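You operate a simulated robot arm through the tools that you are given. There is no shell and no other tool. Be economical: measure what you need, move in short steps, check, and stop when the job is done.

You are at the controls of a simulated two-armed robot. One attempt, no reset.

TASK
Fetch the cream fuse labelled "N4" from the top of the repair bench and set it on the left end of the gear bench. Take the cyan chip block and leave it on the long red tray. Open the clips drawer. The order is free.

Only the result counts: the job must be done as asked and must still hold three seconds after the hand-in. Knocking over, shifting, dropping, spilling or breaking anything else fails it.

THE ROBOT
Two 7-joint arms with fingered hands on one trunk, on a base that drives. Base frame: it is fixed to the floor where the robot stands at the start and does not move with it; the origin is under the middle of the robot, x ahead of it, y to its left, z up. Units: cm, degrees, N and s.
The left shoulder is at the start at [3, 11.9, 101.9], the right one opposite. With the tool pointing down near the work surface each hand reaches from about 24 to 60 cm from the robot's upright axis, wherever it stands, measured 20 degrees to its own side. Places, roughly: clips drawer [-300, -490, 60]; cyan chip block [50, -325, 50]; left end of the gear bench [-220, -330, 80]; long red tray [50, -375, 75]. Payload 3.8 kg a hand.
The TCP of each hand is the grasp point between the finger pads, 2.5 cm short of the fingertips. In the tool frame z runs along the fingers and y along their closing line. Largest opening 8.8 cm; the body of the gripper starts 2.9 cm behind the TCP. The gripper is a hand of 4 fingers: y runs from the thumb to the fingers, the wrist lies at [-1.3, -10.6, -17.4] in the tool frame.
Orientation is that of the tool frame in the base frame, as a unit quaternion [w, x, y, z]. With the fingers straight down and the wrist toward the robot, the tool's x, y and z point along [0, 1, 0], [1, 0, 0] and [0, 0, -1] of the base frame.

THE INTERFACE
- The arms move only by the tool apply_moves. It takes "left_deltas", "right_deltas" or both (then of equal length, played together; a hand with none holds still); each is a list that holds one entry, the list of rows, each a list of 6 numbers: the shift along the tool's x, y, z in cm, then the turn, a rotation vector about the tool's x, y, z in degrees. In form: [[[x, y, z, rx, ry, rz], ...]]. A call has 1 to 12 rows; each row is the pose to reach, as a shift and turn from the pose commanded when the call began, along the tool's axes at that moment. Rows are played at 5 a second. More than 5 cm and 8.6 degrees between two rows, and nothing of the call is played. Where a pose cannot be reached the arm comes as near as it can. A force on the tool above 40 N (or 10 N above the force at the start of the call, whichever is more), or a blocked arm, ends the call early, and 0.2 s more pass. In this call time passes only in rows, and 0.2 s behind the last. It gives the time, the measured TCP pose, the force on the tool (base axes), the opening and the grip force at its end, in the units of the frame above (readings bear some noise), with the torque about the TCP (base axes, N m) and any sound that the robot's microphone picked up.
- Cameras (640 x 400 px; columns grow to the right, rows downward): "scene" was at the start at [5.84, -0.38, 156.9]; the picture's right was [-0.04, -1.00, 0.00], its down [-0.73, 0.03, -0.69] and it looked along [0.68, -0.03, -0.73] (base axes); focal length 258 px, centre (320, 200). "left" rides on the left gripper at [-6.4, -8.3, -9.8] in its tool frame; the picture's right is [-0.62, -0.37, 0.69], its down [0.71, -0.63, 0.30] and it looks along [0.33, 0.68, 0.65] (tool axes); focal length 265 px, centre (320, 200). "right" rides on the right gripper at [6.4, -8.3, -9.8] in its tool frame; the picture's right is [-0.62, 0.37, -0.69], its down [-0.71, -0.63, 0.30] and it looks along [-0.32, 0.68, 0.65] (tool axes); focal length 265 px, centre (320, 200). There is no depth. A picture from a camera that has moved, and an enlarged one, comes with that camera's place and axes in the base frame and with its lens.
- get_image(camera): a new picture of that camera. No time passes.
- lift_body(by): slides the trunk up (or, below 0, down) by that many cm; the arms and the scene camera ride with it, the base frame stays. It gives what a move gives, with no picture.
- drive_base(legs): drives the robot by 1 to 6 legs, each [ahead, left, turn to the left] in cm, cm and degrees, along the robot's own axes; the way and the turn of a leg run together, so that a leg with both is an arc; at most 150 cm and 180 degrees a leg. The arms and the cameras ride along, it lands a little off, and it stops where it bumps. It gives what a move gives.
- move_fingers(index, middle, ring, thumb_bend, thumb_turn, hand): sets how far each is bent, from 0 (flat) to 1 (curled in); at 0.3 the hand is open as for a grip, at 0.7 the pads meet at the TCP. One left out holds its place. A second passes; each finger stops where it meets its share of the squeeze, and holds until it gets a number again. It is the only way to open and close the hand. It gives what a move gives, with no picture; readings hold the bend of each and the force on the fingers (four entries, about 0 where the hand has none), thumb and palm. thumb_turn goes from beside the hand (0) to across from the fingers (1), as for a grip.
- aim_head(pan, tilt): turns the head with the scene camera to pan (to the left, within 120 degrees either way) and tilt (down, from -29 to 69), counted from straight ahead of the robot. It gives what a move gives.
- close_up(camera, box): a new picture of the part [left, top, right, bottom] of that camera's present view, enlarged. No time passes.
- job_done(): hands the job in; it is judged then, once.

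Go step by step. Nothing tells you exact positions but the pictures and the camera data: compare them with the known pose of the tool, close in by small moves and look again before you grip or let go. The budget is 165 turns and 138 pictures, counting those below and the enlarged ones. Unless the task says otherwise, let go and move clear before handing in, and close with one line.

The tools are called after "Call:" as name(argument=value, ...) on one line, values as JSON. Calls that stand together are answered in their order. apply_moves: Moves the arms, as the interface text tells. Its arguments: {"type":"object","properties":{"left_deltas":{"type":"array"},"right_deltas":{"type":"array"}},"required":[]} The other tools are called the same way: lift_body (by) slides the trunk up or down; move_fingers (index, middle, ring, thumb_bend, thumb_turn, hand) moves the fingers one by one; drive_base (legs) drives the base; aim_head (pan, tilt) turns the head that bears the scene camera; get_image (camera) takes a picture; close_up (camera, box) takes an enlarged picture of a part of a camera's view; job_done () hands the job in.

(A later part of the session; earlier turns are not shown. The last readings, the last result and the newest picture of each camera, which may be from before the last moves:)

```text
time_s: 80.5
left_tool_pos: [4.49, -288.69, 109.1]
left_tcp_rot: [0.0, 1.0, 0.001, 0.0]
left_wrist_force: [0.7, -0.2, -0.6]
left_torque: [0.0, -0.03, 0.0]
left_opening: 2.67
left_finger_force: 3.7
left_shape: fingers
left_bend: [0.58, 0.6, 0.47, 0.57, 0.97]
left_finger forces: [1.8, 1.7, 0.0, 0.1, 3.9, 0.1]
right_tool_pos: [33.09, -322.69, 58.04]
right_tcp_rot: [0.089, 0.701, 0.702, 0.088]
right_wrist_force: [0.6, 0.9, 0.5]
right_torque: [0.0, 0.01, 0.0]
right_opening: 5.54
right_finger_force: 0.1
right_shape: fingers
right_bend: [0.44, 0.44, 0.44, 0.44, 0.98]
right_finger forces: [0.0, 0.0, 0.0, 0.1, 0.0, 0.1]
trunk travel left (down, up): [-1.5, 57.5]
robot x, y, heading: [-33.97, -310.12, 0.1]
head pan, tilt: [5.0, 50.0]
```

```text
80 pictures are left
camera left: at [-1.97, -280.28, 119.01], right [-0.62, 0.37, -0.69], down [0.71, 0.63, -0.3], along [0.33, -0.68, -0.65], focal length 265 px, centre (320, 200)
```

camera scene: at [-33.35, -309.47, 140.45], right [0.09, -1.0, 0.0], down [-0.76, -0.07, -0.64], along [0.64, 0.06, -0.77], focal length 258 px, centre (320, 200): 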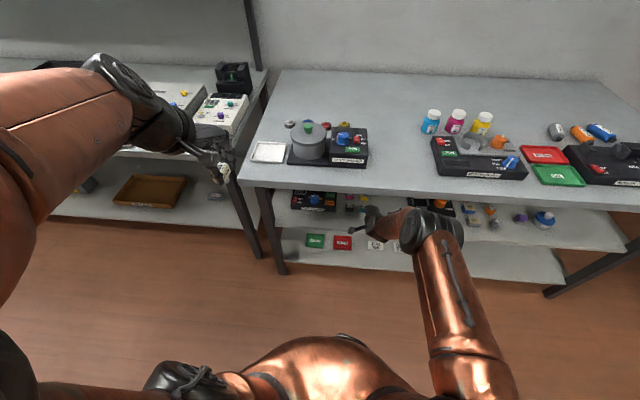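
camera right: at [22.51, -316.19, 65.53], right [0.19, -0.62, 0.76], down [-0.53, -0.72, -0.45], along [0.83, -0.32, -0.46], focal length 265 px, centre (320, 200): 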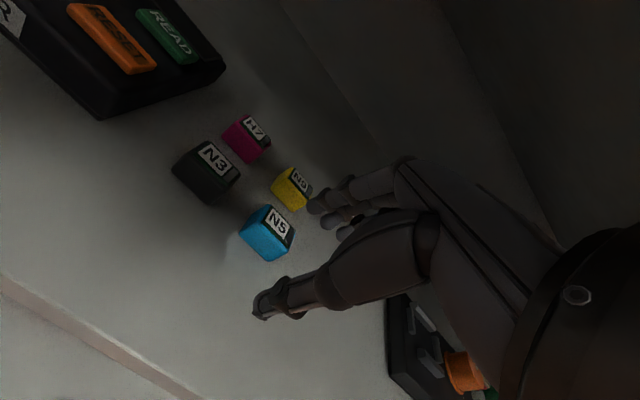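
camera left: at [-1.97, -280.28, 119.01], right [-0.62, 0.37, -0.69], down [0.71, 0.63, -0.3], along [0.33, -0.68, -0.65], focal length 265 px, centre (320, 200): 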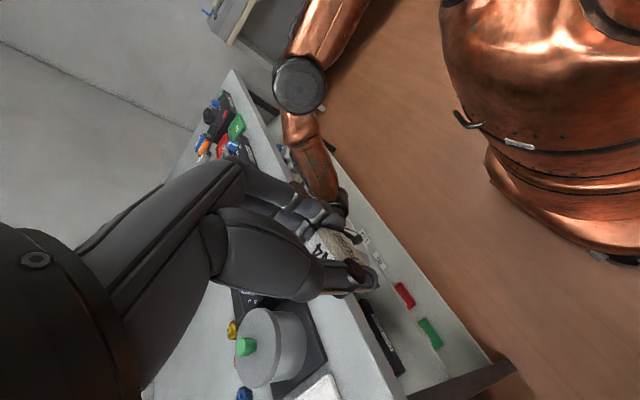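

Triangulating from both cameras, that ring is the elbow, at (1, -326, 98), well outside the bench, and the forearm clears the edge by about 3 cm. I'll extend over the block.

Call:
apply_moves(right_deltas=[[[0.1, 1.2, 0.4, 0, 0, 0], [0.2, 2.4, 0.8, 0, 0, 0], [0.25, 3.5, 1.4, 0, 0, 0], [0.25, 3.5, 1.4, 0, 0, 0]]])

Call:
get_image(camera="right")

Call:
get_image(camera="scene")

```text
time_s: 81.5
left_tool_pos: [4.56, -288.53, 109.07]
left_tcp_rot: [0.001, 1.0, 0.002, -0.001]
left_wrist_force: [0.4, 0.2, -0.1]
left_torque: [0.01, 0.02, 0.0]
left_opening: 2.67
left_finger_force: 3.8
left_shape: fingers
left_bend: [0.58, 0.6, 0.47, 0.57, 0.97]
left_finger forces: [1.8, 1.8, 0.1, 0.0, 3.9, 0.1]
right_tool_pos: [36.72, -322.4, 57.77]
right_tcp_rot: [0.089, 0.7, 0.703, 0.089]
right_wrist_force: [-0.9, 0.0, -0.4]
right_torque: [-0.01, 0.02, -0.03]
right_opening: 5.53
right_finger_force: 0.0
right_shape: fingers
right_bend: [0.44, 0.44, 0.44, 0.44, 0.98]
right_finger forces: [0.1, 0.0, 0.0, 0.0, 0.0, 0.1]
trunk travel left (down, up): [-1.5, 57.5]
robot x, y, heading: [-34.37, -310.33, 0.2]
head pan, tilt: [5.0, 50.0]
```

```text
79 pictures are left
camera right: at [26.2, -316.0, 65.18], right [0.19, -0.62, 0.76], down [-0.53, -0.72, -0.45], along [0.83, -0.32, -0.46], focal length 265 px, centre (320, 200)
```

right: 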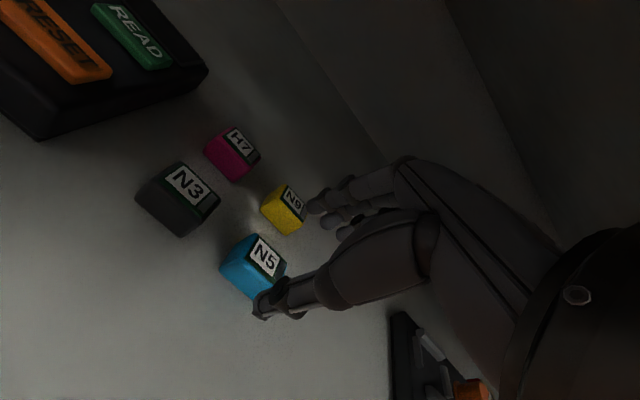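

```text
78 pictures are left
camera scene: at [-28.42, -309.44, 140.46], right [0.09, -1.0, 0.0], down [-0.76, -0.07, -0.64], along [0.64, 0.06, -0.77], focal length 258 px, centre (320, 200)
```

scene: 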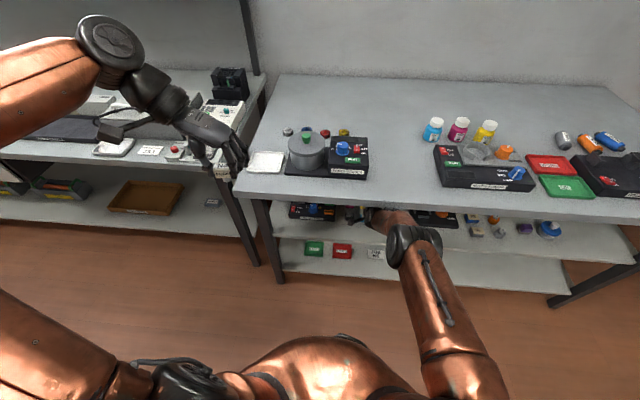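

Call:
close_up(camera="right", box=[200, 170, 380, 330])

```text
2.50 times, centred on (290, 250) of right
camera zoom: at [26.2, -316.0, 65.18], right [0.19, -0.62, 0.76], down [-0.53, -0.72, -0.45], along [0.83, -0.32, -0.46], focal length 664 px, centre (395, 75)
```

zoom: 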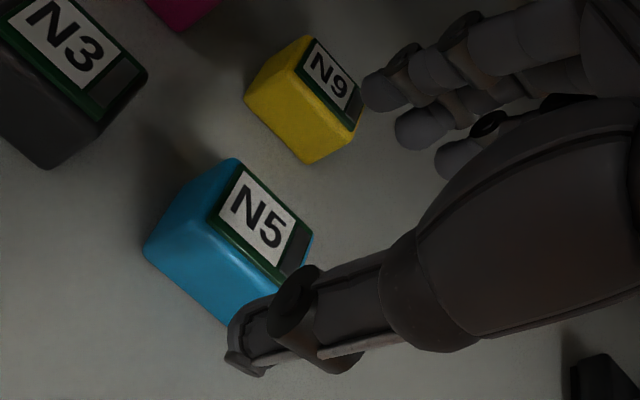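

The block spans x 36.5–38.7, y -320.5 to -323.8, z 50.5–53. I'll centre on it and descend so the thumb is in front and the fingers behind.

Call:
apply_moves(right_deltas=[[[0.3, 0.2, 0.8, 0, 0, 0], [0.3, 0.0, 1.7, 0, 0, 0], [0.3, -0.25, 2.6, 0, 0, 0], [0.3, -0.5, 3.4, 0, 0, 0]]])

Call:
close_up(camera="right", box=[200, 170, 380, 330])

```text
time_s: 82.5
left_tool_pos: [4.66, -288.65, 109.27]
left_tcp_rot: [0.0, 1.0, 0.003, -0.001]
left_wrist_force: [0.4, 0.4, -1.5]
left_torque: [0.0, 0.02, -0.01]
left_opening: 2.66
left_finger_force: 3.5
left_shape: fingers
left_bend: [0.58, 0.6, 0.47, 0.57, 0.97]
left_finger forces: [1.8, 1.7, 0.0, 0.0, 3.9, 0.0]
right_tool_pos: [37.23, -322.9, 54.59]
right_tcp_rot: [0.092, 0.703, 0.7, 0.09]
right_wrist_force: [0.1, 0.2, -0.2]
right_torque: [-0.03, 0.0, 0.03]
right_opening: 5.52
right_finger_force: 0.0
right_shape: fingers
right_bend: [0.44, 0.44, 0.44, 0.44, 0.98]
right_finger forces: [0.0, 0.0, 0.0, 0.0, 0.0, 0.0]
right hand out of reach, approached as far as the arm can: row 4
trunk travel left (down, up): [-1.5, 57.5]
robot x, y, heading: [-34.18, -309.84, 0.3]
head pan, tilt: [5.0, 50.0]
```

```text
2.50 times, centred on (290, 250) of right
camera zoom: at [26.7, -316.37, 62.09], right [0.18, -0.62, 0.77], down [-0.54, -0.71, -0.45], along [0.83, -0.33, -0.46], focal length 664 px, centre (395, 75)
```

zoom: 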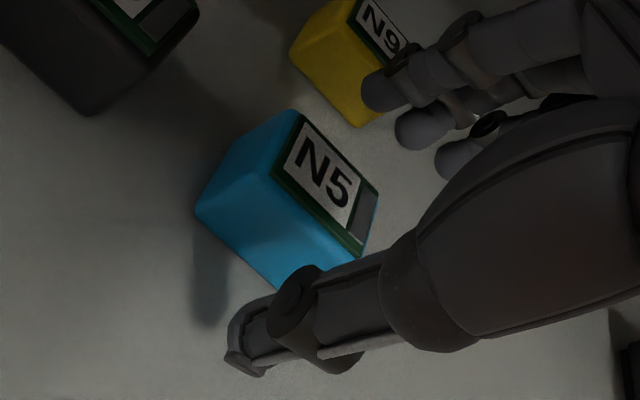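

The arm hit a limit at the very end and drifted 0.8 cm to the right. I'll use the trunk for the last bit of lowering and correct sideways.

Call:
lift_body(by=-0.5)

Call:
apply_moves(right_deltas=[[[0.4, 0, 0, 0, 0, 0], [0.8, 0, 0, 0, 0, 0], [0.8, 0, 0, 0, 0, 0]]])

Call:
close_up(camera="right", box=[200, 170, 380, 330])

```text
time_s: 83.0
left_tool_pos: [4.41, -288.61, 108.68]
left_tcp_rot: [0.0, 1.0, 0.003, -0.001]
left_wrist_force: [-0.1, 0.3, -0.8]
left_torque: [-0.02, 0.05, -0.02]
left_opening: 2.65
left_finger_force: 4.4
left_shape: fingers
left_bend: [0.58, 0.6, 0.47, 0.57, 0.97]
left_finger forces: [1.9, 1.8, 0.1, 0.1, 3.9, 0.0]
right_tool_pos: [37.05, -322.75, 54.21]
right_tcp_rot: [0.093, 0.703, 0.699, 0.09]
right_wrist_force: [0.2, 0.4, -1.0]
right_torque: [-0.01, 0.01, 0.02]
right_opening: 5.51
right_finger_force: 0.1
right_shape: fingers
right_bend: [0.44, 0.44, 0.44, 0.44, 0.98]
right_finger forces: [0.0, 0.0, 0.0, 0.1, 0.1, 0.0]
trunk travel left (down, up): [-1.0, 58.0]
robot x, y, heading: [-33.86, -309.92, 0.4]
head pan, tilt: [5.0, 50.0]
```

```text
time_s: 83.8
left_tool_pos: [4.54, -288.64, 108.76]
left_tcp_rot: [0.0, 1.0, 0.003, -0.001]
left_wrist_force: [-0.5, 0.1, -0.7]
left_torque: [0.01, -0.01, 0.0]
left_opening: 2.66
left_finger_force: 3.3
left_shape: fingers
left_bend: [0.58, 0.6, 0.47, 0.57, 0.97]
left_finger forces: [1.8, 1.7, 0.0, 0.1, 3.9, 0.0]
right_tool_pos: [37.11, -322.04, 54.17]
right_tcp_rot: [0.091, 0.703, 0.7, 0.089]
right_wrist_force: [0.5, -0.4, 0.5]
right_torque: [0.03, 0.04, 0.0]
right_opening: 5.54
right_finger_force: 0.0
right_shape: fingers
right_bend: [0.44, 0.44, 0.44, 0.44, 0.98]
right_finger forces: [0.1, 0.1, 0.0, 0.1, 0.1, 0.1]
trunk travel left (down, up): [-1.0, 58.0]
robot x, y, heading: [-34.13, -310.12, 0.5]
head pan, tilt: [5.0, 50.0]
```

```text
2.50 times, centred on (290, 250) of right
camera zoom: at [26.66, -315.63, 61.63], right [0.18, -0.62, 0.77], down [-0.54, -0.71, -0.45], along [0.83, -0.33, -0.46], focal length 664 px, centre (395, 75)
```

zoom: 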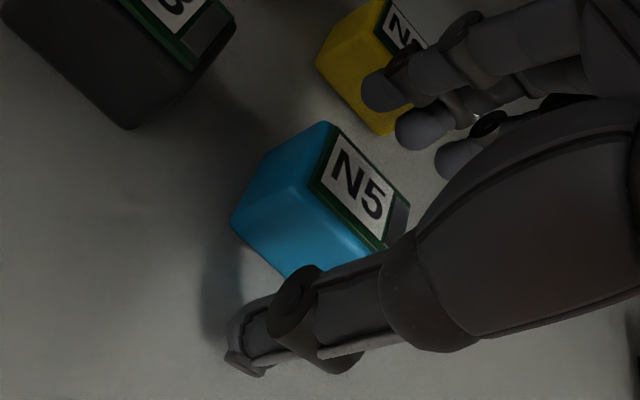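

Call:
move_fingers(hand="right", index=0.51, middle=0.51, ring=0.51, thumb_bend=0.51)

Call:
lift_body(by=-0.5)

Call:
close_up(camera="right", box=[200, 170, 380, 330])

```text
time_s: 84.8
left_tool_pos: [4.53, -288.67, 108.69]
left_tcp_rot: [0.0, 1.0, 0.002, 0.0]
left_wrist_force: [-0.2, 0.3, -0.6]
left_torque: [-0.02, -0.03, 0.01]
left_opening: 2.67
left_finger_force: 3.5
left_shape: fingers
left_bend: [0.58, 0.6, 0.47, 0.57, 0.97]
left_finger forces: [1.7, 1.9, 0.1, 0.1, 3.9, 0.0]
right_tool_pos: [37.18, -322.19, 54.27]
right_tcp_rot: [0.092, 0.703, 0.7, 0.09]
right_wrist_force: [0.9, -0.8, -0.3]
right_torque: [0.01, -0.02, -0.04]
right_opening: 4.0
right_finger_force: 0.0
right_shape: fingers
right_bend: [0.51, 0.51, 0.51, 0.51, 0.98]
right_finger forces: [0.0, 0.0, 0.1, 0.0, 0.0, 0.1]
trunk travel left (down, up): [-1.0, 58.0]
robot x, y, heading: [-34.14, -310.17, 0.4]
head pan, tilt: [5.0, 50.0]
```

```text
time_s: 85.3
left_tool_pos: [4.54, -288.53, 108.06]
left_tcp_rot: [0.0, 1.0, 0.003, 0.0]
left_wrist_force: [-0.7, 1.5, -0.6]
left_torque: [-0.01, -0.02, 0.02]
left_opening: 2.65
left_finger_force: 4.2
left_shape: fingers
left_bend: [0.58, 0.6, 0.47, 0.57, 0.97]
left_finger forces: [1.9, 1.8, 0.0, 0.0, 3.9, 0.0]
right_tool_pos: [37.21, -322.2, 53.69]
right_tcp_rot: [0.091, 0.703, 0.7, 0.089]
right_wrist_force: [-0.5, -0.7, 0.2]
right_torque: [0.0, 0.04, -0.01]
right_opening: 3.99
right_finger_force: 0.0
right_shape: fingers
right_bend: [0.51, 0.51, 0.51, 0.51, 0.98]
right_finger forces: [0.0, 0.1, 0.0, 0.0, 0.0, 0.1]
trunk travel left (down, up): [-0.5, 58.5]
robot x, y, heading: [-33.96, -310.09, 0.2]
head pan, tilt: [5.0, 50.0]
```

```text
2.50 times, centred on (290, 250) of right
camera zoom: at [26.67, -315.64, 61.14], right [0.18, -0.62, 0.77], down [-0.54, -0.71, -0.45], along [0.83, -0.33, -0.46], focal length 664 px, centre (395, 75)
```

zoom: 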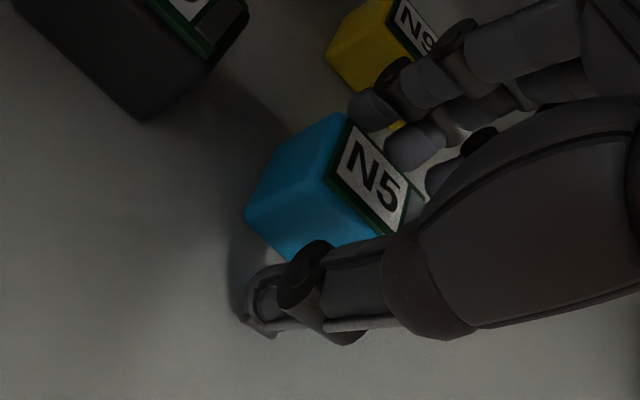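

Thumb in front and fingers behind. Now I'll close on the block.

Call:
move_fingers(hand="right", index=0.64, middle=0.64, ring=0.64, thumb_bend=0.64)

Call:
close_up(camera="right", box=[200, 170, 380, 330])

```text
time_s: 86.3
left_tool_pos: [4.54, -288.66, 108.18]
left_tcp_rot: [0.001, 1.0, 0.003, 0.0]
left_wrist_force: [0.9, 0.0, 0.0]
left_torque: [0.02, -0.02, 0.0]
left_opening: 2.66
left_finger_force: 4.0
left_shape: fingers
left_bend: [0.58, 0.6, 0.47, 0.57, 0.97]
left_finger forces: [1.8, 1.8, 0.0, 0.1, 3.9, 0.0]
right_tool_pos: [37.17, -322.16, 53.76]
right_tcp_rot: [0.093, 0.703, 0.7, 0.089]
right_wrist_force: [1.0, -0.7, 2.0]
right_torque: [0.0, 0.02, 0.01]
right_opening: 2.28
right_finger_force: 5.3
right_shape: fingers
right_bend: [0.6, 0.62, 0.62, 0.58, 0.97]
right_finger forces: [2.5, 1.9, 1.3, 0.0, 5.0, 0.1]
trunk travel left (down, up): [-0.5, 58.5]
robot x, y, heading: [-34.09, -310.06, 0.4]
head pan, tilt: [5.0, 50.0]
```

```text
2.50 times, centred on (290, 250) of right
camera zoom: at [26.68, -315.64, 61.16], right [0.18, -0.62, 0.77], down [-0.54, -0.71, -0.45], along [0.83, -0.33, -0.46], focal length 664 px, centre (395, 75)
```

zoom: 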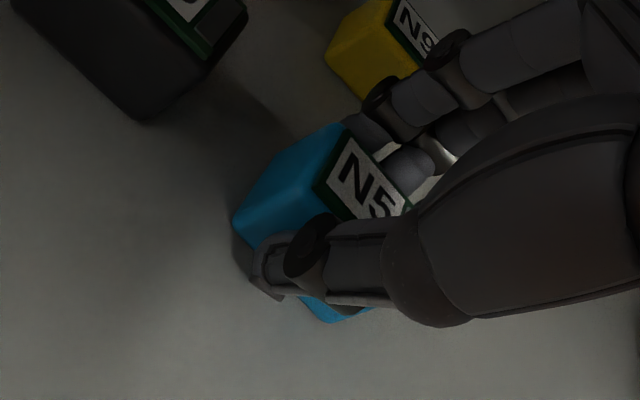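

Gripped with balanced forces. I'll lift gently with the trunk, then check.

Call:
lift_body(by=3.5)

Call:
close_up(camera="right", box=[160, 130, 400, 330])

```text
time_s: 87.1
left_tool_pos: [4.54, -288.5, 111.64]
left_tcp_rot: [0.0, 1.0, 0.003, 0.0]
left_wrist_force: [-1.2, 0.1, -0.8]
left_torque: [0.01, 0.0, 0.05]
left_opening: 2.65
left_finger_force: 3.8
left_shape: fingers
left_bend: [0.58, 0.6, 0.47, 0.57, 0.97]
left_finger forces: [1.9, 1.8, 0.0, 0.0, 3.9, 0.0]
right_tool_pos: [37.18, -322.2, 57.17]
right_tcp_rot: [0.091, 0.703, 0.7, 0.089]
right_wrist_force: [0.3, -0.3, -0.6]
right_torque: [0.04, 0.01, 0.04]
right_opening: 2.28
right_finger_force: 4.4
right_shape: fingers
right_bend: [0.6, 0.62, 0.63, 0.58, 0.96]
right_finger forces: [2.2, 1.7, 0.9, 0.0, 4.7, 0.0]
trunk travel left (down, up): [-4.0, 55.0]
robot x, y, heading: [-33.88, -310.15, 0.5]
head pan, tilt: [5.0, 50.0]
```

```text
2.00 times, centred on (280, 230) of right
camera zoom: at [26.68, -315.64, 64.62], right [0.18, -0.62, 0.77], down [-0.54, -0.71, -0.45], along [0.83, -0.33, -0.46], focal length 531 px, centre (400, 140)
```

zoom: 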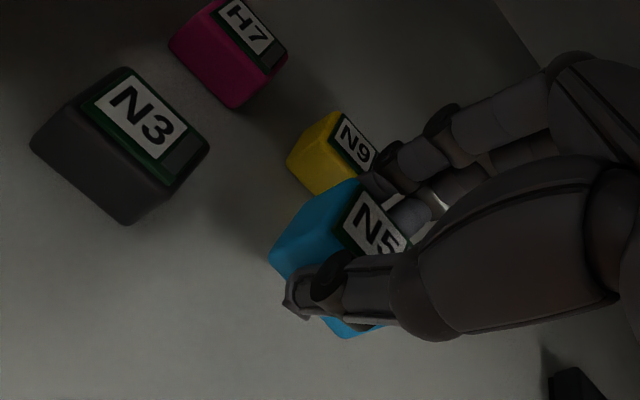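

The block is held. I'll firm the grip, back out of the shelf and raise the trunk to bench height.

Call:
move_fingers(hand="right", index=0.68, middle=0.68, ring=0.68, thumb_bend=0.68)

Call:
drive_base(legs=[[-25, 0, 0]])

Call:
lift_body(by=35)

Call:
get_image(camera="scene")

Call:
get_image(camera="right")

```text
time_s: 88.1
left_tool_pos: [4.62, -288.7, 111.75]
left_tcp_rot: [0.0, 1.0, 0.003, 0.001]
left_wrist_force: [0.5, 0.3, 0.5]
left_torque: [-0.04, 0.0, -0.02]
left_opening: 2.65
left_finger_force: 4.2
left_shape: fingers
left_bend: [0.58, 0.6, 0.47, 0.57, 0.97]
left_finger forces: [1.9, 1.7, 0.0, 0.0, 3.9, 0.1]
right_tool_pos: [37.19, -322.12, 57.24]
right_tcp_rot: [0.091, 0.703, 0.7, 0.09]
right_wrist_force: [0.0, -0.1, 0.3]
right_torque: [-0.01, -0.03, 0.02]
right_opening: 2.17
right_finger_force: 8.3
right_shape: fingers
right_bend: [0.62, 0.65, 0.66, 0.58, 0.96]
right_finger forces: [3.9, 2.6, 1.3, 0.0, 7.7, 0.0]
trunk travel left (down, up): [-4.0, 55.0]
robot x, y, heading: [-33.58, -309.78, 0.3]
head pan, tilt: [5.0, 50.0]
```

```text
time_s: 89.9
left_tool_pos: [-19.98, -288.8, 111.6]
left_tcp_rot: [0.0, 1.0, 0.001, 0.0]
left_wrist_force: [0.3, -0.1, -1.1]
left_torque: [-0.01, -0.03, 0.02]
left_opening: 2.67
left_finger_force: 3.9
left_shape: fingers
left_bend: [0.58, 0.6, 0.47, 0.57, 0.97]
left_finger forces: [1.9, 1.7, 0.0, 0.0, 3.8, 0.0]
right_tool_pos: [12.5, -322.48, 57.27]
right_tcp_rot: [0.091, 0.704, 0.699, 0.088]
right_wrist_force: [-0.4, 0.3, -0.2]
right_torque: [-0.02, -0.01, 0.01]
right_opening: 2.17
right_finger_force: 7.7
right_shape: fingers
right_bend: [0.62, 0.65, 0.66, 0.58, 0.96]
right_finger forces: [4.0, 2.8, 1.2, 0.0, 7.8, 0.1]
trunk travel left (down, up): [-4.0, 55.0]
robot x, y, heading: [-58.25, -310.23, -0.3]
head pan, tilt: [5.0, 50.0]
```

```text
time_s: 93.4
left_tool_pos: [-19.92, -288.75, 146.64]
left_tcp_rot: [0.0, 1.0, 0.0, 0.0]
left_wrist_force: [0.5, -0.4, 0.2]
left_torque: [-0.02, -0.02, 0.0]
left_opening: 2.65
left_finger_force: 3.9
left_shape: fingers
left_bend: [0.58, 0.6, 0.47, 0.57, 0.97]
left_finger forces: [1.7, 1.7, 0.0, 0.0, 3.9, 0.0]
right_tool_pos: [12.53, -322.41, 92.22]
right_tcp_rot: [0.092, 0.704, 0.698, 0.089]
right_wrist_force: [-0.1, 0.3, -0.7]
right_torque: [-0.03, -0.01, -0.01]
right_opening: 2.18
right_finger_force: 7.6
right_shape: fingers
right_bend: [0.62, 0.65, 0.66, 0.58, 0.96]
right_finger forces: [4.0, 2.7, 1.2, 0.0, 7.8, 0.0]
trunk travel left (down, up): [-39.0, 20.0]
robot x, y, heading: [-58.62, -310.28, 0.3]
head pan, tilt: [5.0, 50.0]
```

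```text
71 pictures are left
camera scene: at [-52.93, -309.52, 177.95], right [0.09, -1.0, 0.0], down [-0.76, -0.07, -0.64], along [0.64, 0.06, -0.77], focal length 258 px, centre (320, 200)
```

scene: 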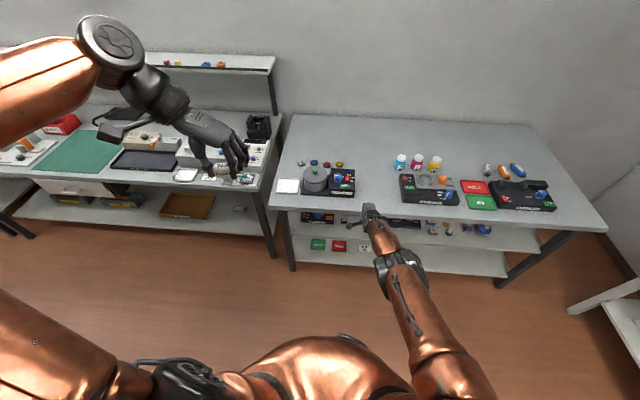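

```text
70 pictures are left
camera right: at [2.14, -315.93, 99.62], right [0.18, -0.62, 0.77], down [-0.54, -0.71, -0.45], along [0.82, -0.33, -0.46], focal length 265 px, centre (320, 200)
```

right: 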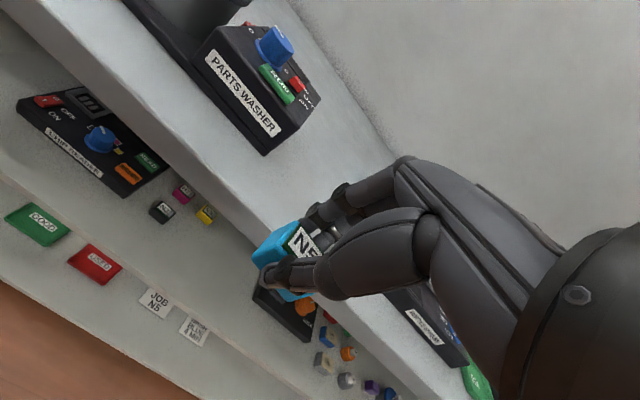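

The tray is confirmed at about (43, -380). The back bench is near y≈-405, so to keep the base away from it I'll shift the right hand further right relative to the robot, then drive right.

Call:
apply_moves(right_deltas=[[[-2, -1.5, -0.2, 0, 0, 0], [-4, -3, -0.5, 0, 0, 0], [-6, -4.5, -0.7, 0, 0, 0], [-8, -6, -1, 0, 0, 0], [-8, -6, -1, 0, 0, 0]]])

Call:
drive_base(legs=[[0, -48, 0]])

Call:
get_image(camera="scene")

```text
time_s: 94.6
left_tool_pos: [-20.03, -288.68, 146.54]
left_tcp_rot: [0.0, 1.0, 0.002, 0.0]
left_wrist_force: [0.4, 0.3, 0.2]
left_torque: [-0.02, 0.01, -0.01]
left_opening: 2.66
left_finger_force: 3.3
left_shape: fingers
left_bend: [0.58, 0.6, 0.47, 0.57, 0.97]
left_finger forces: [1.8, 1.8, 0.0, 0.0, 3.7, 0.0]
right_tool_pos: [6.5, -330.3, 91.73]
right_tcp_rot: [0.092, 0.704, 0.699, 0.089]
right_wrist_force: [-0.6, -0.1, -1.3]
right_torque: [0.0, 0.01, -0.02]
right_opening: 2.16
right_finger_force: 7.2
right_shape: fingers
right_bend: [0.62, 0.65, 0.66, 0.58, 0.96]
right_finger forces: [3.9, 2.6, 1.2, 0.0, 7.7, 0.0]
trunk travel left (down, up): [-39.0, 20.0]
robot x, y, heading: [-58.36, -310.28, 0.2]
head pan, tilt: [5.0, 50.0]
```

```text
time_s: 97.4
left_tool_pos: [-19.84, -335.73, 146.65]
left_tcp_rot: [0.0, 1.0, 0.002, -0.001]
left_wrist_force: [-0.6, 0.0, -0.2]
left_torque: [0.02, 0.0, 0.01]
left_opening: 2.63
left_finger_force: 3.9
left_shape: fingers
left_bend: [0.58, 0.6, 0.47, 0.57, 0.97]
left_finger forces: [1.8, 1.8, 0.0, 0.0, 3.8, 0.0]
right_tool_pos: [6.79, -377.23, 91.7]
right_tcp_rot: [0.091, 0.702, 0.701, 0.09]
right_wrist_force: [0.9, 0.3, -0.6]
right_torque: [-0.01, -0.01, -0.03]
right_opening: 2.18
right_finger_force: 7.2
right_shape: fingers
right_bend: [0.62, 0.65, 0.66, 0.58, 0.96]
right_finger forces: [4.0, 2.5, 1.1, 0.1, 7.6, 0.0]
trunk travel left (down, up): [-39.0, 20.0]
robot x, y, heading: [-58.36, -357.21, 0.3]
head pan, tilt: [5.0, 50.0]
```

```text
69 pictures are left
camera scene: at [-52.8, -356.5, 177.96], right [0.09, -1.0, 0.0], down [-0.76, -0.07, -0.64], along [0.64, 0.06, -0.77], focal length 258 px, centre (320, 200)
```

scene: 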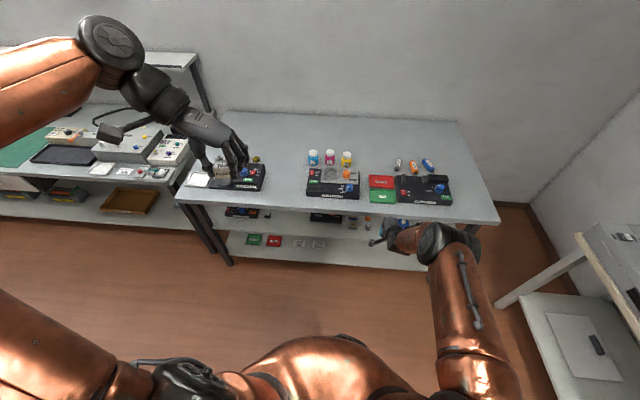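

Call:
drive_base(legs=[[24, -1.5, 0]])

Call:
get_image(camera="right")

Call:
get_image(camera="scene")

```text
time_s: 99.2
left_tool_pos: [4.36, -337.05, 146.68]
left_tcp_rot: [0.0, 1.0, 0.002, 0.0]
left_wrist_force: [0.9, -0.6, -0.6]
left_torque: [0.03, -0.01, 0.0]
left_opening: 2.63
left_finger_force: 3.5
left_shape: fingers
left_bend: [0.58, 0.6, 0.47, 0.57, 0.97]
left_finger forces: [1.7, 1.9, 0.0, 0.0, 3.8, 0.0]
right_tool_pos: [30.73, -378.63, 91.56]
right_tcp_rot: [0.092, 0.704, 0.699, 0.088]
right_wrist_force: [0.1, 0.8, -0.6]
right_torque: [-0.01, 0.01, -0.02]
right_opening: 2.17
right_finger_force: 7.6
right_shape: fingers
right_bend: [0.62, 0.65, 0.66, 0.58, 0.96]
right_finger forces: [3.9, 2.7, 1.1, 0.1, 7.6, 0.1]
trunk travel left (down, up): [-39.0, 20.0]
robot x, y, heading: [-34.44, -358.68, 0.5]
head pan, tilt: [5.0, 50.0]
```

```text
68 pictures are left
camera right: at [20.23, -372.14, 99.03], right [0.18, -0.62, 0.77], down [-0.54, -0.71, -0.45], along [0.82, -0.33, -0.46], focal length 265 px, centre (320, 200)
```

right: 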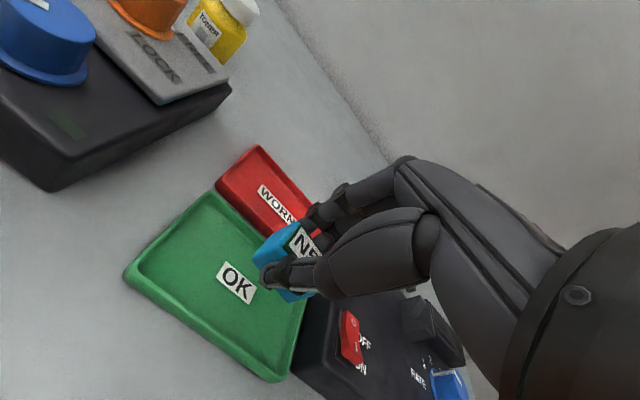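

```text
67 pictures are left
camera scene: at [-28.78, -357.92, 177.96], right [0.09, -1.0, 0.0], down [-0.76, -0.07, -0.64], along [0.64, 0.06, -0.77], focal length 258 px, centre (320, 200)
```

scene: 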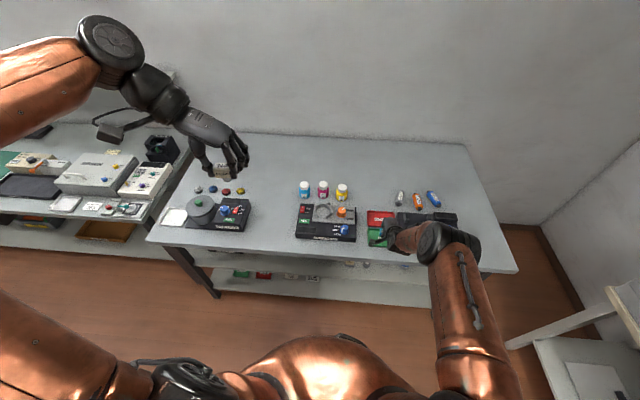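

The red tray spans x 39–49, y -373.5 to -386. I'll drive ahead 12.8 cm to put the block over its centre, then check.

Call:
drive_base(legs=[[12.8, -1, 0]])

Call:
get_image(camera="right")

Call:
close_up(camera="scene", box=[320, 170, 500, 290])

```text
time_s: 100.4
left_tool_pos: [17.08, -338.0, 146.61]
left_tcp_rot: [0.0, 1.0, 0.003, 0.0]
left_wrist_force: [-0.4, 0.6, -0.4]
left_torque: [-0.01, 0.03, 0.01]
left_opening: 2.64
left_finger_force: 3.6
left_shape: fingers
left_bend: [0.58, 0.6, 0.47, 0.57, 0.97]
left_finger forces: [1.9, 1.9, 0.0, 0.0, 3.8, 0.1]
right_tool_pos: [43.73, -379.46, 91.67]
right_tcp_rot: [0.091, 0.703, 0.7, 0.088]
right_wrist_force: [-0.1, 1.1, 0.5]
right_torque: [-0.01, 0.0, 0.0]
right_opening: 2.14
right_finger_force: 7.7
right_shape: fingers
right_bend: [0.62, 0.65, 0.66, 0.58, 0.96]
right_finger forces: [3.9, 2.6, 1.2, 0.1, 7.6, 0.0]
trunk travel left (down, up): [-39.0, 20.0]
robot x, y, heading: [-21.15, -359.43, 0.6]
head pan, tilt: [5.0, 50.0]
```

```text
66 pictures are left
camera right: at [33.17, -372.95, 99.04], right [0.18, -0.62, 0.77], down [-0.54, -0.71, -0.45], along [0.83, -0.33, -0.46], focal length 265 px, centre (320, 200)
```

right: 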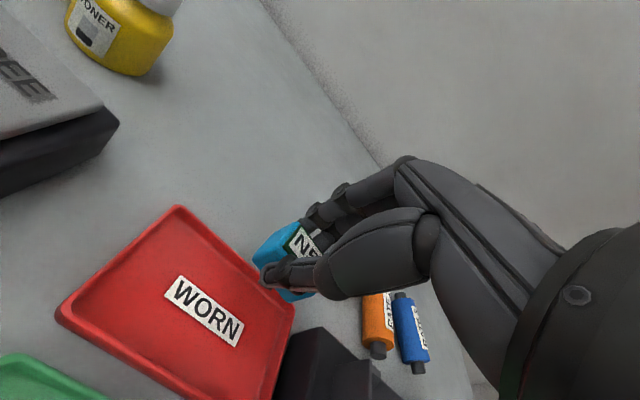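

```text
3.33 times, centred on (410, 230) of scene
camera zoom: at [-15.89, -358.84, 177.96], right [0.09, -1.0, 0.0], down [-0.76, -0.07, -0.64], along [0.64, 0.06, -0.77], focal length 859 px, centre (20, 100)
```

zoom: 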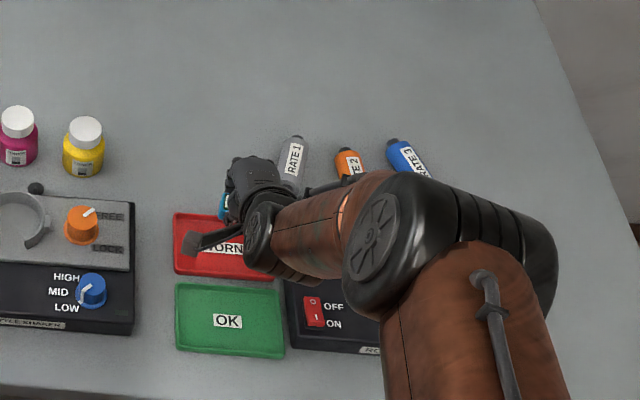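

Call:
apply_moves(right_deltas=[[[0, -0.5, -0.1, 0, 0, 0], [0, -1.0, -0.25, 0, 0, 0], [0, -1.0, -0.25, 0, 0, 0]]])

Call:
lift_body(by=-4.5)

Call:
get_image(camera="right")

Call:
close_up(camera="scene", box=[340, 190, 460, 270])

```text
time_s: 101.2
left_tool_pos: [17.1, -337.96, 146.75]
left_tcp_rot: [0.0, 1.0, 0.004, 0.0]
left_wrist_force: [-0.6, 0.5, -0.6]
left_torque: [-0.02, 0.0, 0.02]
left_opening: 2.67
left_finger_force: 3.2
left_shape: fingers
left_bend: [0.58, 0.6, 0.47, 0.57, 0.97]
left_finger forces: [1.8, 1.8, 0.0, 0.0, 3.9, 0.0]
right_tool_pos: [42.6, -379.36, 91.63]
right_tcp_rot: [0.091, 0.702, 0.7, 0.088]
right_wrist_force: [-0.7, -0.1, 0.6]
right_torque: [-0.01, 0.0, -0.03]
right_opening: 2.16
right_finger_force: 7.4
right_shape: fingers
right_bend: [0.62, 0.65, 0.66, 0.58, 0.96]
right_finger forces: [3.9, 2.6, 1.2, 0.0, 7.6, 0.0]
trunk travel left (down, up): [-39.0, 20.0]
robot x, y, heading: [-21.69, -359.52, 0.0]
head pan, tilt: [5.0, 50.0]
```

```text
time_s: 102.1
left_tool_pos: [17.0, -338.02, 142.22]
left_tcp_rot: [0.0, 1.0, 0.004, 0.0]
left_wrist_force: [0.7, -0.5, -1.5]
left_torque: [-0.04, 0.0, 0.01]
left_opening: 2.66
left_finger_force: 3.5
left_shape: fingers
left_bend: [0.58, 0.6, 0.47, 0.57, 0.97]
left_finger forces: [1.8, 1.8, 0.0, 0.0, 3.8, 0.1]
right_tool_pos: [42.73, -379.37, 87.13]
right_tcp_rot: [0.091, 0.703, 0.7, 0.089]
right_wrist_force: [0.1, 0.3, 0.1]
right_torque: [0.02, 0.0, 0.01]
right_opening: 2.15
right_finger_force: 7.4
right_shape: fingers
right_bend: [0.62, 0.65, 0.66, 0.58, 0.96]
right_finger forces: [3.9, 2.7, 1.3, 0.1, 7.6, 0.0]
trunk travel left (down, up): [-34.5, 24.5]
robot x, y, heading: [-21.06, -359.6, 0.5]
head pan, tilt: [5.0, 50.0]
```

```text
64 pictures are left
camera right: at [32.15, -372.91, 94.54], right [0.18, -0.62, 0.77], down [-0.54, -0.71, -0.45], along [0.83, -0.33, -0.46], focal length 265 px, centre (320, 200)
```

right: 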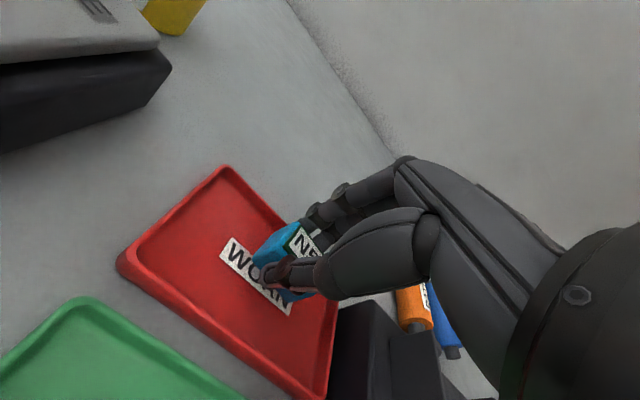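

```text
5.00 times, centred on (400, 230) of scene
camera zoom: at [-15.89, -358.85, 173.46], right [0.09, -1.0, 0.0], down [-0.76, -0.07, -0.64], along [0.64, 0.06, -0.77], focal length 1288 px, centre (-80, 50)
```

zoom: 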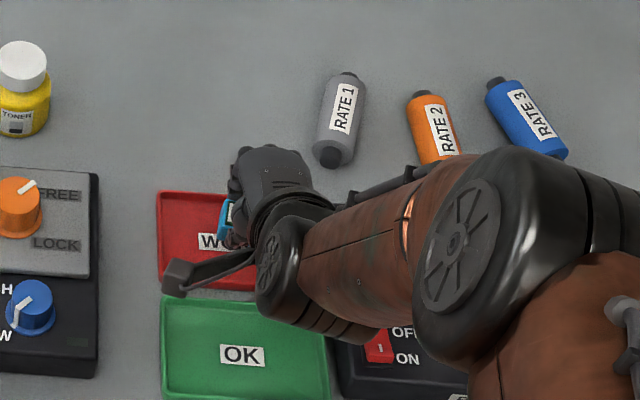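

The block is over the tray's centre. I'll lower in small steps, watching force.

Call:
lift_body(by=-2)

Call:
close_up(camera="right", box=[200, 170, 380, 330])

```text
time_s: 102.8
left_tool_pos: [16.72, -337.88, 140.36]
left_tcp_rot: [0.0, 1.0, 0.003, 0.001]
left_wrist_force: [0.9, -0.2, -0.1]
left_torque: [0.0, 0.04, 0.02]
left_opening: 2.64
left_finger_force: 3.8
left_shape: fingers
left_bend: [0.58, 0.6, 0.47, 0.57, 0.97]
left_finger forces: [1.8, 1.8, 0.0, 0.0, 3.8, 0.0]
right_tool_pos: [42.72, -379.31, 85.71]
right_tcp_rot: [0.095, 0.702, 0.699, 0.093]
right_wrist_force: [-6.4, 0.0, 32.0]
right_torque: [0.2, 0.6, 0.13]
right_opening: 2.23
right_finger_force: 19.9
right_shape: fingers
right_bend: [0.6, 0.63, 0.68, 0.62, 0.96]
right_finger forces: [5.2, 3.6, 0.6, 0.0, 30.3, 0.0]
trunk travel left (down, up): [-32.5, 26.5]
robot x, y, heading: [-21.37, -359.58, 0.2]
head pan, tilt: [5.0, 50.0]
```

```text
2.50 times, centred on (290, 250) of right
camera zoom: at [32.18, -372.91, 92.98], right [0.17, -0.62, 0.77], down [-0.53, -0.71, -0.46], along [0.83, -0.33, -0.45], focal length 664 px, centre (395, 75)
```

zoom: 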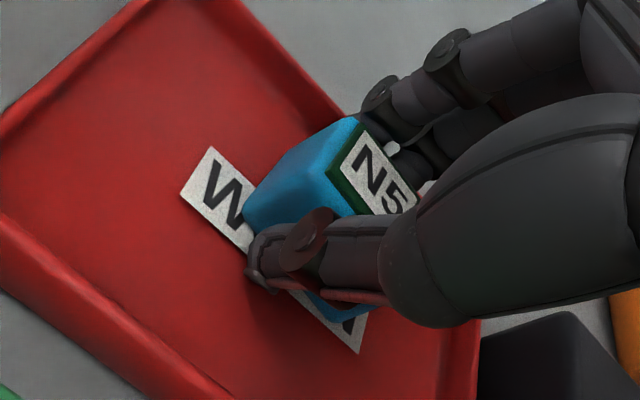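

Contact with the tray, with too much press. I'll ease up 0.6 cm and check.

Call:
lift_body(by=0.6)

Call:
close_up(camera="right", box=[200, 170, 380, 330])

```text
time_s: 103.3
left_tool_pos: [16.97, -337.99, 140.82]
left_tcp_rot: [0.0, 1.0, 0.003, 0.001]
left_wrist_force: [-0.1, 0.2, -0.7]
left_torque: [0.01, 0.01, 0.0]
left_opening: 2.67
left_finger_force: 4.1
left_shape: fingers
left_bend: [0.58, 0.6, 0.47, 0.57, 0.97]
left_finger forces: [1.7, 1.8, 0.0, 0.0, 3.8, 0.0]
right_tool_pos: [42.55, -379.35, 85.71]
right_tcp_rot: [0.09, 0.703, 0.7, 0.087]
right_wrist_force: [2.8, -1.0, 9.6]
right_torque: [0.05, -0.04, -0.05]
right_opening: 2.2
right_finger_force: 9.5
right_shape: fingers
right_bend: [0.59, 0.63, 0.67, 0.62, 0.96]
right_finger forces: [6.1, 4.6, 1.0, 0.1, 8.1, 0.2]
trunk travel left (down, up): [-33.1, 25.9]
robot x, y, heading: [-21.54, -359.83, 0.3]
head pan, tilt: [5.0, 50.0]
```

```text
2.50 times, centred on (290, 250) of right
camera zoom: at [32.0, -372.87, 93.11], right [0.18, -0.62, 0.77], down [-0.54, -0.71, -0.45], along [0.82, -0.33, -0.46], focal length 664 px, centre (395, 75)
```

zoom: 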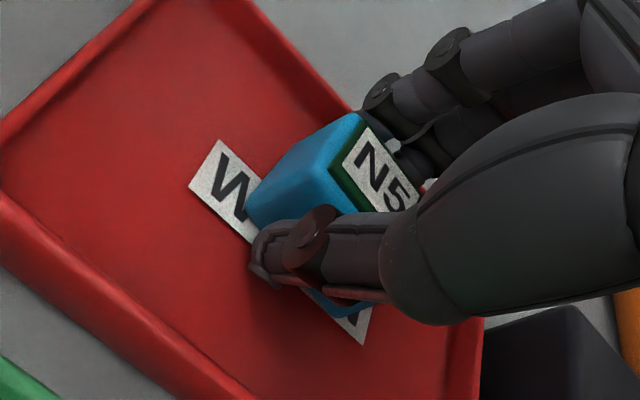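

Call:
lift_body(by=0.2)

Call:
move_fingers(hand="right", index=0.53, middle=0.53, ring=0.53, thumb_bend=0.52)

Call:
close_up(camera="right", box=[200, 170, 380, 330])

```text
time_s: 103.8
left_tool_pos: [16.95, -338.01, 141.02]
left_tcp_rot: [0.0, 1.0, 0.004, 0.0]
left_wrist_force: [-0.2, 0.0, 0.1]
left_torque: [-0.01, 0.03, -0.06]
left_opening: 2.63
left_finger_force: 3.3
left_shape: fingers
left_bend: [0.58, 0.6, 0.47, 0.57, 0.97]
left_finger forces: [1.8, 1.9, 0.0, 0.0, 3.7, 0.0]
right_tool_pos: [42.42, -379.37, 85.76]
right_tcp_rot: [0.09, 0.703, 0.7, 0.088]
right_wrist_force: [0.9, 1.0, 1.7]
right_torque: [0.04, -0.01, 0.02]
right_opening: 2.21
right_finger_force: 8.7
right_shape: fingers
right_bend: [0.6, 0.63, 0.68, 0.61, 0.96]
right_finger forces: [5.0, 3.7, 0.8, 0.0, 7.7, 0.1]
trunk travel left (down, up): [-33.3, 25.7]
robot x, y, heading: [-21.77, -359.62, 0.3]
head pan, tilt: [5.0, 50.0]
```

```text
time_s: 104.8
left_tool_pos: [17.0, -338.04, 140.98]
left_tcp_rot: [0.0, 1.0, 0.003, 0.001]
left_wrist_force: [0.8, 0.0, -0.8]
left_torque: [-0.01, -0.03, -0.01]
left_opening: 2.65
left_finger_force: 3.2
left_shape: fingers
left_bend: [0.58, 0.6, 0.47, 0.57, 0.97]
left_finger forces: [1.9, 1.8, 0.1, 0.0, 3.9, 0.0]
right_tool_pos: [42.54, -379.38, 85.89]
right_tcp_rot: [0.091, 0.703, 0.7, 0.089]
right_wrist_force: [0.6, 0.1, -0.7]
right_torque: [-0.01, 0.02, -0.02]
right_opening: 3.58
right_finger_force: 0.1
right_shape: fingers
right_bend: [0.53, 0.53, 0.53, 0.52, 0.97]
right_finger forces: [0.0, 0.0, 0.0, 0.0, 0.0, 0.0]
trunk travel left (down, up): [-33.3, 25.7]
robot x, y, heading: [-21.66, -359.53, 0.2]
head pan, tilt: [5.0, 50.0]
```

```text
2.50 times, centred on (290, 250) of right
camera zoom: at [32.13, -372.91, 93.32], right [0.18, -0.62, 0.77], down [-0.54, -0.71, -0.45], along [0.83, -0.33, -0.46], focal length 664 px, centre (395, 75)
```

zoom: 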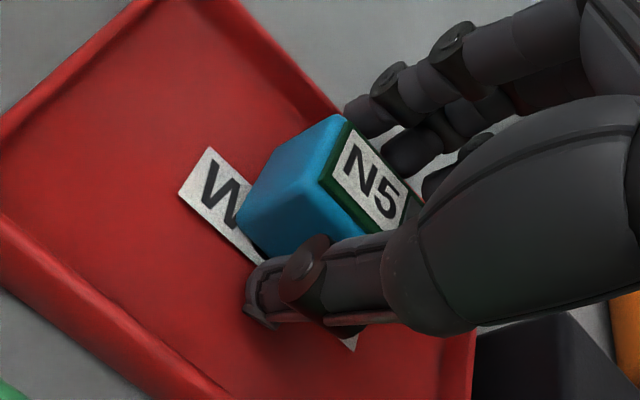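

Released: the block rests flat in the tray with no finger contact. I'll raise the trunk and look.

Call:
lift_body(by=9)

Call:
get_image(camera="right")

```text
time_s: 106.1
left_tool_pos: [17.15, -337.88, 149.98]
left_tcp_rot: [0.0, 1.0, 0.004, 0.0]
left_wrist_force: [0.8, -0.5, 0.2]
left_torque: [-0.01, 0.01, -0.01]
left_opening: 2.65
left_finger_force: 3.6
left_shape: fingers
left_bend: [0.58, 0.6, 0.47, 0.57, 0.97]
left_finger forces: [1.8, 1.8, 0.0, 0.1, 3.8, 0.0]
right_tool_pos: [42.66, -379.33, 94.9]
right_tcp_rot: [0.091, 0.703, 0.7, 0.089]
right_wrist_force: [0.7, 0.1, 0.3]
right_torque: [-0.02, -0.02, -0.01]
right_opening: 3.56
right_finger_force: 0.1
right_shape: fingers
right_bend: [0.53, 0.53, 0.53, 0.52, 0.97]
right_finger forces: [0.0, 0.0, 0.0, 0.0, 0.1, 0.0]
trunk travel left (down, up): [-42.3, 16.7]
robot x, y, heading: [-21.55, -359.17, 0.4]
head pan, tilt: [5.0, 50.0]
```

```text
59 pictures are left
camera right: at [32.15, -372.9, 102.31], right [0.18, -0.62, 0.77], down [-0.54, -0.71, -0.45], along [0.83, -0.33, -0.46], focal length 265 px, centre (320, 200)
```

right: 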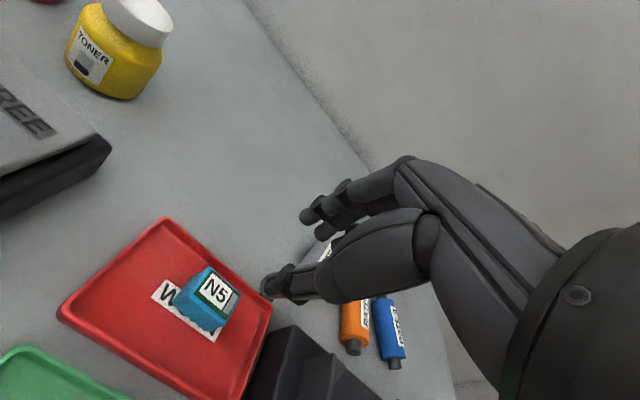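

The cyan block lies flat on the long red tray. I'll retract the right arm, back away, and look toward the gear bench area.

Call:
drive_base(legs=[[-32, 5, 0]])

Call:
apply_moves(right_deltas=[[[0, -3.5, -2, 0, 0, 0], [0, -7, -4, 0, 0, 0], [0, -10.5, -6, 0, 0, 0], [0, -14, -8, 0, 0, 0], [0, -18, -10, 0, 0, 0]]])

Call:
aim_head(pan=-115, tilt=25)

Call:
get_image(camera="scene")

Call:
aim_head(pan=118, tilt=25)

Call:
get_image(camera="scene")

```text
time_s: 108.2
left_tool_pos: [-14.91, -333.1, 150.13]
left_tcp_rot: [0.0, 1.0, 0.004, 0.0]
left_wrist_force: [-1.0, 0.4, -0.4]
left_torque: [-0.01, -0.01, -0.03]
left_opening: 2.64
left_finger_force: 4.1
left_shape: fingers
left_bend: [0.58, 0.6, 0.47, 0.57, 0.97]
left_finger forces: [1.8, 1.8, 0.1, 0.0, 3.9, 0.0]
right_tool_pos: [10.64, -374.77, 94.85]
right_tcp_rot: [0.091, 0.703, 0.699, 0.089]
right_wrist_force: [0.8, -0.3, -0.5]
right_torque: [0.0, 0.03, 0.0]
right_opening: 3.54
right_finger_force: 0.1
right_shape: fingers
right_bend: [0.53, 0.53, 0.53, 0.52, 0.97]
right_finger forces: [0.0, 0.1, 0.0, 0.1, 0.0, 0.0]
trunk travel left (down, up): [-42.3, 16.7]
robot x, y, heading: [-53.26, -354.68, -0.0]
head pan, tilt: [5.0, 50.0]
```

```text
time_s: 109.4
left_tool_pos: [-14.88, -333.24, 150.04]
left_tcp_rot: [0.0, 1.0, 0.001, 0.001]
left_wrist_force: [0.2, -0.1, 0.3]
left_torque: [0.01, 0.0, -0.02]
left_opening: 2.63
left_finger_force: 3.8
left_shape: fingers
left_bend: [0.58, 0.6, 0.47, 0.57, 0.97]
left_finger forces: [1.8, 1.9, 0.0, 0.0, 3.8, 0.0]
right_tool_pos: [-9.58, -374.65, 99.95]
right_tcp_rot: [0.092, 0.703, 0.7, 0.089]
right_wrist_force: [-0.3, 0.7, 0.1]
right_torque: [0.0, -0.01, -0.02]
right_opening: 3.57
right_finger_force: 0.0
right_shape: fingers
right_bend: [0.53, 0.53, 0.53, 0.52, 0.97]
right_finger forces: [0.1, 0.0, 0.0, 0.1, 0.1, 0.0]
trunk travel left (down, up): [-42.3, 16.7]
robot x, y, heading: [-53.43, -354.65, 0.2]
head pan, tilt: [5.0, 50.0]
```

```text
time_s: 111.4
left_tool_pos: [-14.86, -333.25, 150.08]
left_tcp_rot: [0.0, 1.0, 0.003, 0.0]
left_wrist_force: [0.2, -0.3, -0.3]
left_torque: [0.02, 0.01, 0.0]
left_opening: 2.64
left_finger_force: 3.7
left_shape: fingers
left_bend: [0.58, 0.6, 0.47, 0.57, 0.97]
left_finger forces: [1.8, 1.7, 0.0, 0.1, 3.8, 0.0]
right_tool_pos: [-9.42, -374.63, 99.98]
right_tcp_rot: [0.091, 0.702, 0.7, 0.088]
right_wrist_force: [0.2, 0.0, 1.2]
right_torque: [-0.01, 0.0, 0.02]
right_opening: 3.58
right_finger_force: 0.1
right_shape: fingers
right_bend: [0.53, 0.53, 0.53, 0.52, 0.97]
right_finger forces: [0.0, 0.1, 0.1, 0.1, 0.0, 0.0]
trunk travel left (down, up): [-42.3, 16.7]
robot x, y, heading: [-53.16, -354.93, 0.0]
head pan, tilt: [-115.0, 25.0]
```

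```text
58 pictures are left
camera scene: at [-59.4, -363.1, 185.01], right [-0.91, 0.42, 0.0], down [0.18, 0.38, -0.91], along [-0.38, -0.82, -0.42], focal length 258 px, centre (320, 200)
```

scene: 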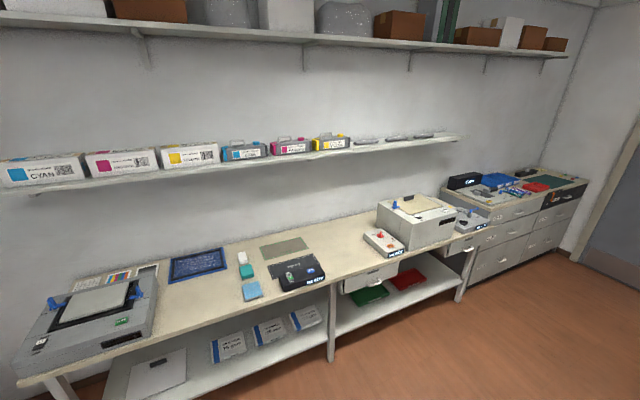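

```text
time_s: 114.8
left_tool_pos: [-14.87, -333.21, 149.95]
left_tcp_rot: [0.0, 1.0, 0.003, 0.0]
left_wrist_force: [-0.7, -0.7, -1.4]
left_torque: [-0.04, 0.0, 0.01]
left_opening: 2.67
left_finger_force: 3.4
left_shape: fingers
left_bend: [0.58, 0.6, 0.47, 0.57, 0.97]
left_finger forces: [1.8, 1.7, 0.0, 0.0, 3.8, 0.1]
right_tool_pos: [-9.49, -374.57, 99.99]
right_tcp_rot: [0.091, 0.703, 0.7, 0.088]
right_wrist_force: [0.0, 0.2, 0.4]
right_torque: [-0.03, 0.0, 0.0]
right_opening: 3.57
right_finger_force: 0.0
right_shape: fingers
right_bend: [0.53, 0.53, 0.53, 0.52, 0.97]
right_finger forces: [0.0, 0.0, 0.0, 0.1, 0.0, 0.1]
trunk travel left (down, up): [-42.3, 16.7]
robot x, y, heading: [-53.47, -354.59, 0.4]
head pan, tilt: [118.0, 25.0]
```

```text
57 pictures are left
camera scene: at [-59.9, -346.62, 185.01], right [0.88, 0.47, 0.0], down [0.2, -0.37, -0.91], along [-0.43, 0.8, -0.42], focal length 258 px, centre (320, 200)
```

scene: 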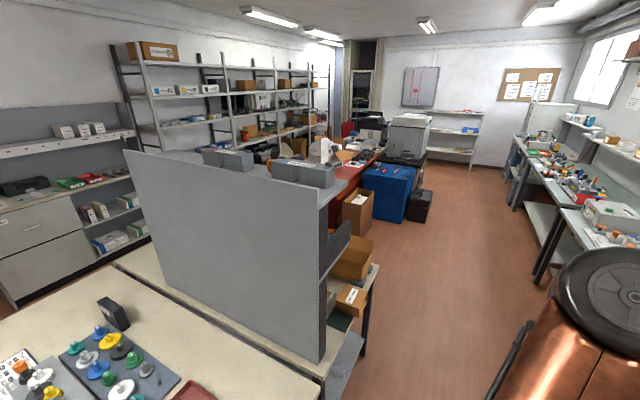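

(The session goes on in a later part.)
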